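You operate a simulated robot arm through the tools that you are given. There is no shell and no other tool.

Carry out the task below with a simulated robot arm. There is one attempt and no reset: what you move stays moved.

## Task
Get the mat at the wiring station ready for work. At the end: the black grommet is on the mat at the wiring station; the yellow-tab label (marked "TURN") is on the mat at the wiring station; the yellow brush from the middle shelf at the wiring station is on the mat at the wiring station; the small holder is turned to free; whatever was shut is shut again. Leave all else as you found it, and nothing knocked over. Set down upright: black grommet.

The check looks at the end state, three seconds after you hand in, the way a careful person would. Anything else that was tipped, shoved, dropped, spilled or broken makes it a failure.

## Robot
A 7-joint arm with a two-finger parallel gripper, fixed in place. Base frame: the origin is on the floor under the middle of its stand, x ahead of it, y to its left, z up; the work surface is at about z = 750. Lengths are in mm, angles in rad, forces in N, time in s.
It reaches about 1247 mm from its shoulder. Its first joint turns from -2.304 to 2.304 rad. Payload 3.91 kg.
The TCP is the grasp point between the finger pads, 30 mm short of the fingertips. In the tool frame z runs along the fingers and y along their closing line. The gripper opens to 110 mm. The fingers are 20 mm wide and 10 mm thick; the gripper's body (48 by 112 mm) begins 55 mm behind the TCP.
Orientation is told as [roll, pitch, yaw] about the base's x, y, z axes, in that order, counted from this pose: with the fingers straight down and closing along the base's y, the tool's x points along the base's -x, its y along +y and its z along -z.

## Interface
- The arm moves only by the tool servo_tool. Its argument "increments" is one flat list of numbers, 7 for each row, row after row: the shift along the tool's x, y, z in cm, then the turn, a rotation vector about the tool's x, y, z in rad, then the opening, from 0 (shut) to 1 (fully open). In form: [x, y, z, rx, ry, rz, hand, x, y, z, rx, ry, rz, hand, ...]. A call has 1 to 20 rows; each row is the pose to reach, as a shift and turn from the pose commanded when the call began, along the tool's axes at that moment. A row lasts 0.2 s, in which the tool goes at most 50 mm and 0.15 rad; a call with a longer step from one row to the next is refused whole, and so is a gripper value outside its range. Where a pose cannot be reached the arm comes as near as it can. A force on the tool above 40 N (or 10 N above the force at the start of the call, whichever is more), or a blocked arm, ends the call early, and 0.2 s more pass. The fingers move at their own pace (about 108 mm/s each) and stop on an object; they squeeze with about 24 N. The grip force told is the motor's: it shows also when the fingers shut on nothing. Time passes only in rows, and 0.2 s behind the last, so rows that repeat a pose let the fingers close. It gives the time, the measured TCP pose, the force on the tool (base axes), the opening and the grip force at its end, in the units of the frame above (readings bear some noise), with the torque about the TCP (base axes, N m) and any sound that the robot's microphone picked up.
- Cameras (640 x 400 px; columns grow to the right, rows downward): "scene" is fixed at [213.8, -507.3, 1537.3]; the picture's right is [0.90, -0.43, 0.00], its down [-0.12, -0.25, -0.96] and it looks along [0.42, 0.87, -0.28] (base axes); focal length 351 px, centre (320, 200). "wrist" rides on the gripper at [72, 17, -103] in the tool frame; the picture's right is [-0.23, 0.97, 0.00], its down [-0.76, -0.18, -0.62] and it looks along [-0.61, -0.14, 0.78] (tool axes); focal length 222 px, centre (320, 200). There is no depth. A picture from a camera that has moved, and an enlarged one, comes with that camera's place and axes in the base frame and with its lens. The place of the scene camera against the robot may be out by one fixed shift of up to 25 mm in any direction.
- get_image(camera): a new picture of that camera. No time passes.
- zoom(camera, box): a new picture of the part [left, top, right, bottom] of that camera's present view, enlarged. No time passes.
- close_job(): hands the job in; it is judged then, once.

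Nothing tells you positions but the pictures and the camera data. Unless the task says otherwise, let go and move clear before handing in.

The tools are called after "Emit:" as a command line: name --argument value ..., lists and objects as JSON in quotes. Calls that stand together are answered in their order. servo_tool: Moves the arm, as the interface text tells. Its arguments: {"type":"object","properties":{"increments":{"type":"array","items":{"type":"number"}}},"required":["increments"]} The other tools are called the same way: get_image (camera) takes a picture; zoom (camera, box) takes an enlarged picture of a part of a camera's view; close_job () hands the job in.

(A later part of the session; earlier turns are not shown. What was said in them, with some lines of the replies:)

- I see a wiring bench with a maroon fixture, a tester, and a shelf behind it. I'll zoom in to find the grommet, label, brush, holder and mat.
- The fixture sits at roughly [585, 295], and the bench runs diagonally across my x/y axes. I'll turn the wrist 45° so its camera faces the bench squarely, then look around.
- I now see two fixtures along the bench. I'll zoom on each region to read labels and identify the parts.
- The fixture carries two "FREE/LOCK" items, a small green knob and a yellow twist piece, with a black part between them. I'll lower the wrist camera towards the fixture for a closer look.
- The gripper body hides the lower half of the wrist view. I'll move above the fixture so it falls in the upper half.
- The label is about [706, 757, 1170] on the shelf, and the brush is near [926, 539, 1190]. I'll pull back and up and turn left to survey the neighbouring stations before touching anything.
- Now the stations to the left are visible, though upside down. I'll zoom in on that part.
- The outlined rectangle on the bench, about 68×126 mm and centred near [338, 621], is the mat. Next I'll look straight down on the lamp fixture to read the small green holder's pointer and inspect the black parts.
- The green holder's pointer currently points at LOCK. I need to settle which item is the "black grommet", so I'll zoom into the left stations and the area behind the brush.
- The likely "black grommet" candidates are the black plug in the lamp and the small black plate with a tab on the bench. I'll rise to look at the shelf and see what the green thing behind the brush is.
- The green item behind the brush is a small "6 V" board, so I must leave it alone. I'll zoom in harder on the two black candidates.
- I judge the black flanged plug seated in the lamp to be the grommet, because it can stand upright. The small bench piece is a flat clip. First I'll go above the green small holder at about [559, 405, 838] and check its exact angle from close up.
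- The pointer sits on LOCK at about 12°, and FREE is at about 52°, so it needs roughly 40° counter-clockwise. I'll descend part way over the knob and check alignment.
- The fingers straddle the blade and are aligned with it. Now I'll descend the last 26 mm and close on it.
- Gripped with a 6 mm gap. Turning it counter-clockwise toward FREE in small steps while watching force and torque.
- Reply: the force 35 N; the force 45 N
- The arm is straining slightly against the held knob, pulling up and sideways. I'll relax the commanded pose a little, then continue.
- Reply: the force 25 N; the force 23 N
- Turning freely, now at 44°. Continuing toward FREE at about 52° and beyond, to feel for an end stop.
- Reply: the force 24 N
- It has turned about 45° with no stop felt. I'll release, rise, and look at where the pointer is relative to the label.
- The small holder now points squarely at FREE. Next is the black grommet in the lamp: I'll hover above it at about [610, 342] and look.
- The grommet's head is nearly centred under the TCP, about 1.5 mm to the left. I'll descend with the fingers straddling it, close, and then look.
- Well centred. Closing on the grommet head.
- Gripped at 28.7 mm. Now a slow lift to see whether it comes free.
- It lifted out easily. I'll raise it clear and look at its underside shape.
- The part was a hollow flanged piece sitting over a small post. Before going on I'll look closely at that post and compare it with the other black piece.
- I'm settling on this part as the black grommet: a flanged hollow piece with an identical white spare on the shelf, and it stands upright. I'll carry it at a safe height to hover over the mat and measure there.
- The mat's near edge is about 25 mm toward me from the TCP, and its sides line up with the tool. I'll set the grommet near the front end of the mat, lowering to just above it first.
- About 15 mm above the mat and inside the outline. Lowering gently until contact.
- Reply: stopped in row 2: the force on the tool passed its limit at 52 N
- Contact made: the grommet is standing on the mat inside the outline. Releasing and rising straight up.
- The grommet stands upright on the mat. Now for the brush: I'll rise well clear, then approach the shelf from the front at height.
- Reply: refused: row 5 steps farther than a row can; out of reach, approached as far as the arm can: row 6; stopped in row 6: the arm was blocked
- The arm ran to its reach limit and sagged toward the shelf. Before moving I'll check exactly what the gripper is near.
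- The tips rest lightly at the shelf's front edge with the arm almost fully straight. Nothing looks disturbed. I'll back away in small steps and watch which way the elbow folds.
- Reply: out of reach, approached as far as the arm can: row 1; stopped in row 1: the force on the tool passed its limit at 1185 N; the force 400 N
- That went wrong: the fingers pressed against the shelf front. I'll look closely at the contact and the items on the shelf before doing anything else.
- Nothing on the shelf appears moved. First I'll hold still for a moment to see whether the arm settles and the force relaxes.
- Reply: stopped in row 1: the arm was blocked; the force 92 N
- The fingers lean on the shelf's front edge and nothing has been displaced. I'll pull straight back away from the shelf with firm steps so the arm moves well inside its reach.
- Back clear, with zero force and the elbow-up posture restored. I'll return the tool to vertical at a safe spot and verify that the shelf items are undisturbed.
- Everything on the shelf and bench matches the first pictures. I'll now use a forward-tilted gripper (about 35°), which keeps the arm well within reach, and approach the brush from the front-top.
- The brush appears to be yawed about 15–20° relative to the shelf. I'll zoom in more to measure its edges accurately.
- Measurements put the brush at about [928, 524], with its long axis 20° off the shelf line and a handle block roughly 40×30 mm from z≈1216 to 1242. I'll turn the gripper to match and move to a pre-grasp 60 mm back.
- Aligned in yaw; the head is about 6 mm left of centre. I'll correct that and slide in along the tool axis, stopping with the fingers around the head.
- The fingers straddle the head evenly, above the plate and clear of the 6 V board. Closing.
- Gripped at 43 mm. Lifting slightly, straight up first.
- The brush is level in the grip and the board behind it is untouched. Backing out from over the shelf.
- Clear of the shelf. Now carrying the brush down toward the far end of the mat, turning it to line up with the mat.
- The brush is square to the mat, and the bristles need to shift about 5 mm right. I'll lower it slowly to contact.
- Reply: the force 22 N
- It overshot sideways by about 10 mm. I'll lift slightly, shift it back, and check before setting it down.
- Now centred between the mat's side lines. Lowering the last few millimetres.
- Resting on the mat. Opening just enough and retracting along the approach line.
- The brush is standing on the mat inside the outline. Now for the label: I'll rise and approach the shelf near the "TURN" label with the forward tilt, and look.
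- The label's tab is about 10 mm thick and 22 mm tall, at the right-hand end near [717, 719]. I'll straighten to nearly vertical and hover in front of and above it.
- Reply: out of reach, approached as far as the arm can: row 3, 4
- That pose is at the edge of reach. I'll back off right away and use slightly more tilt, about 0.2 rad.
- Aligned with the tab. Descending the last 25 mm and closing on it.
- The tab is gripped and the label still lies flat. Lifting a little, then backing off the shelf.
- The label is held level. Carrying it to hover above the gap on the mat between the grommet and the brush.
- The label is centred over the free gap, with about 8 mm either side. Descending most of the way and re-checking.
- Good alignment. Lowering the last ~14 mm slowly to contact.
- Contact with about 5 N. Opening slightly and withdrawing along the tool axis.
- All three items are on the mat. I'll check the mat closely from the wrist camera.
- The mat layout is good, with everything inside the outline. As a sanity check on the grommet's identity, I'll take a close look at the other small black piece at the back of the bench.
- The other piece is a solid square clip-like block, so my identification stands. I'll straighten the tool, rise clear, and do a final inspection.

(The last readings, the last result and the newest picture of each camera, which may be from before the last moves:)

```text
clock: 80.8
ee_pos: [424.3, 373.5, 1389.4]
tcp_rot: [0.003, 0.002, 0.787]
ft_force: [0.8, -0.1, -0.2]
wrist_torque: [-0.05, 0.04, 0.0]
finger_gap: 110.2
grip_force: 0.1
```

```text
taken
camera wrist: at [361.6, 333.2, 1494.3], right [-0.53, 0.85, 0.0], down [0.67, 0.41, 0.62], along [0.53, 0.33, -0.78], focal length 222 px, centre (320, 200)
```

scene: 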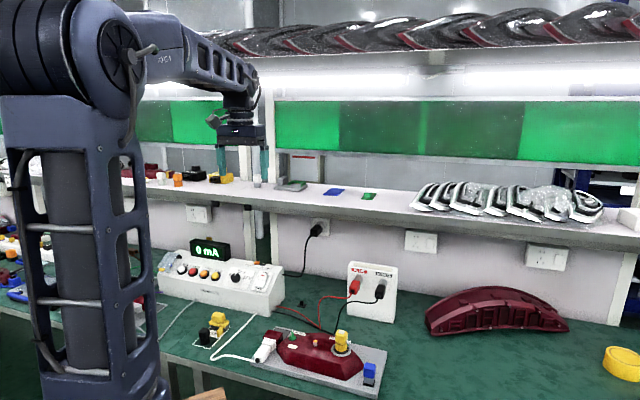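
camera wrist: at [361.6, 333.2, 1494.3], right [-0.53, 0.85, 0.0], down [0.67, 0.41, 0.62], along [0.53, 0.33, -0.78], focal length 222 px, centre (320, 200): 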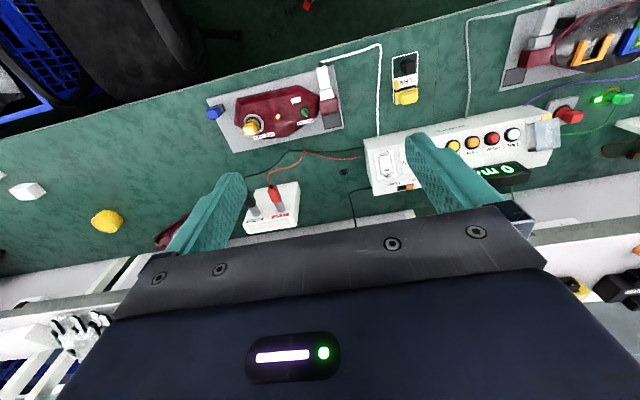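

Emit:
zoom --camera "scene" --box '[150, 225, 400, 400]'

Emit:
zoom --camera "scene" --box '[185, 300, 245, 350]'

Emit:
zoom --camera "wrist" --box '[270, 80, 350, 140]'

Emit:
zoom --camera "wrist" --box '[370, 30, 440, 120]'

Emit:
zoom --camera "scene" --box '[150, 140, 450, 260]'

Emit:
zoom --camera "wrist" --box '[500, 80, 640, 150]'

```text
2.29 times, centred on (275, 312) of scene
camera zoom: at [213.8, -507.3, 1537.3], right [0.9, -0.43, 0.0], down [-0.12, -0.25, -0.96], along [0.42, 0.87, -0.28], focal length 803 px, centre (423, -57)
```

zoom: 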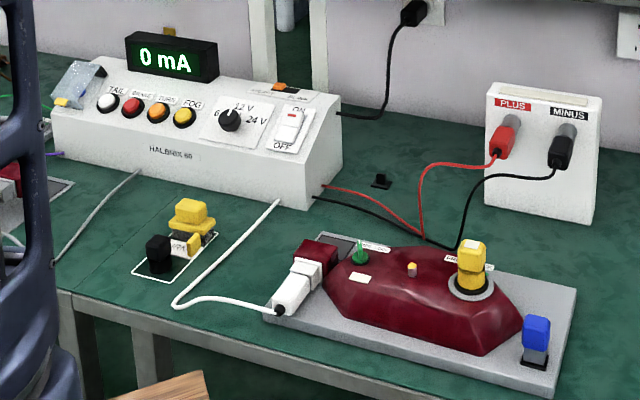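

```text
8.00 times, centred on (215, 325) of scene
camera zoom: at [213.8, -507.3, 1537.3], right [0.9, -0.43, 0.0], down [-0.12, -0.25, -0.96], along [0.42, 0.87, -0.28], focal length 2810 px, centre (1160, -800)
```

zoom: 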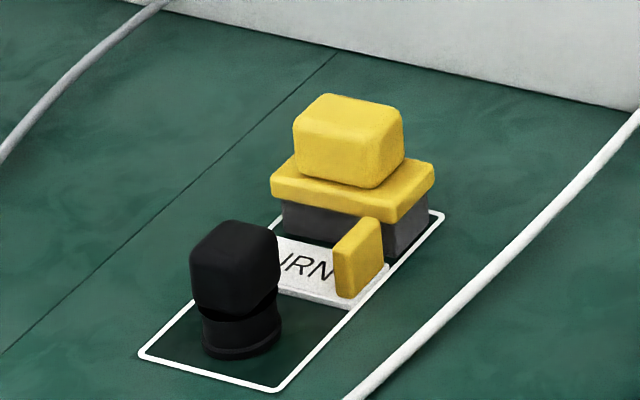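

```text
6.67 times, centred on (310, 110) of wrist
camera zoom: at [361.6, 333.2, 1494.3], right [-0.53, 0.85, 0.0], down [0.67, 0.41, 0.62], along [0.53, 0.33, -0.78], focal length 1481 px, centre (387, 800)
```

zoom: 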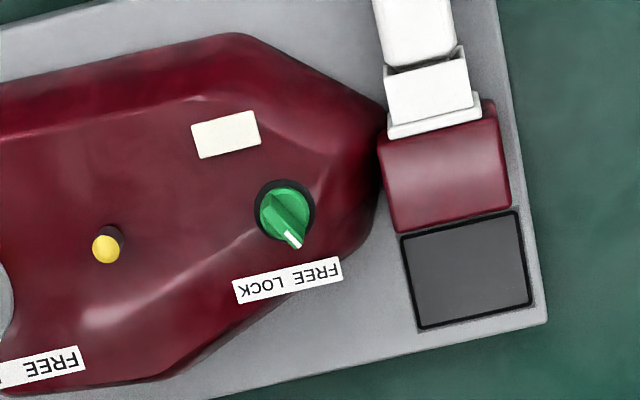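

```text
4.44 times, centred on (405, 75) of wrist
camera zoom: at [361.6, 333.2, 1494.3], right [-0.53, 0.85, 0.0], down [0.67, 0.41, 0.62], along [0.53, 0.33, -0.78], focal length 987 px, centre (-58, 756)
```

zoom: 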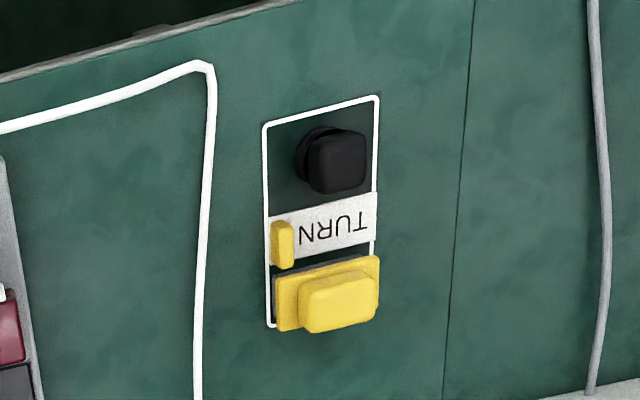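

```text
2.13 times, centred on (300, 200) of scene
camera zoom: at [213.8, -507.3, 1537.3], right [0.9, -0.43, 0.0], down [-0.12, -0.25, -0.96], along [0.42, 0.87, -0.28], focal length 749 px, centre (363, 200)
```

zoom: 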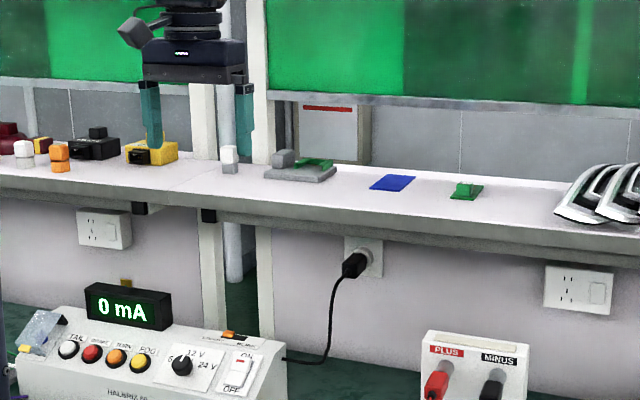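

```text
4.57 times, centred on (570, 115) of wrist
camera zoom: at [361.6, 333.2, 1494.3], right [-0.53, 0.85, 0.0], down [0.67, 0.41, 0.62], along [0.53, 0.33, -0.78], focal length 1015 px, centre (-823, 589)
```

zoom: 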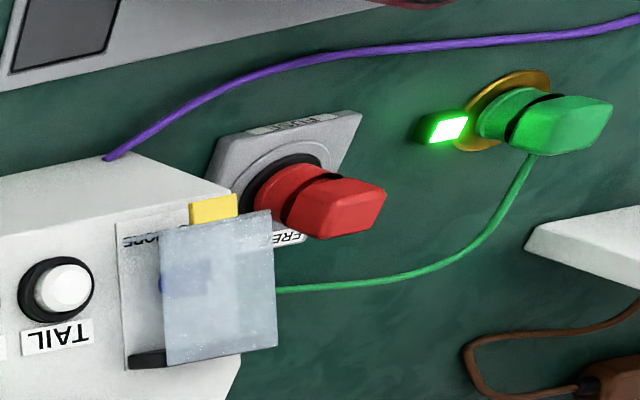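

I think the job is finished, though one choice rests on my judgement. I took the black grommet to be the flanged plug seated in the lamp, not the small black block at the back of the bench.

- **On the mat:** the grommet is standing upright, the "TURN" label is lying flat, and the brush is standing. All three are inside the outline.
- **Small holder:** its pointer is on FREE.
- **Everything else:** the covers are still shut. The shelf and bench items match the first pictures, even though the fingers pressed hard against the shelf front once while I was reaching for the brush.

The arm is clear, so I'm handing in.

Emit:
close_job

```text
The job is handed in.
```

I've handed the job in, and I believe every end condition is met. The one thing I'm less sure of is which part is the black grommet. I took it to be the flanged plug that was seated in the lamp, not the small black block at the back of the bench.

- **On the mat:** the grommet is standing upright, the "TURN" label is lying flat, and the brush is standing. All three are inside the mat outline.
- **Small holder:** I turned the green knob on the lamp, and its pointer is now on FREE.
- **Shut things:** I didn't open anything, so the covers and lids are still shut.
- **Shelf contact:** while reaching for the brush, the arm ran past its reach and the fingers pressed hard against the shelf's front edge. The force peaked at 1185 N. I compared the shelf and bench with the first pictures afterwards and saw nothing moved or knocked over.
- **Lamp:** taking the grommet out leaves a small post with a yellow tip showing where it sat.
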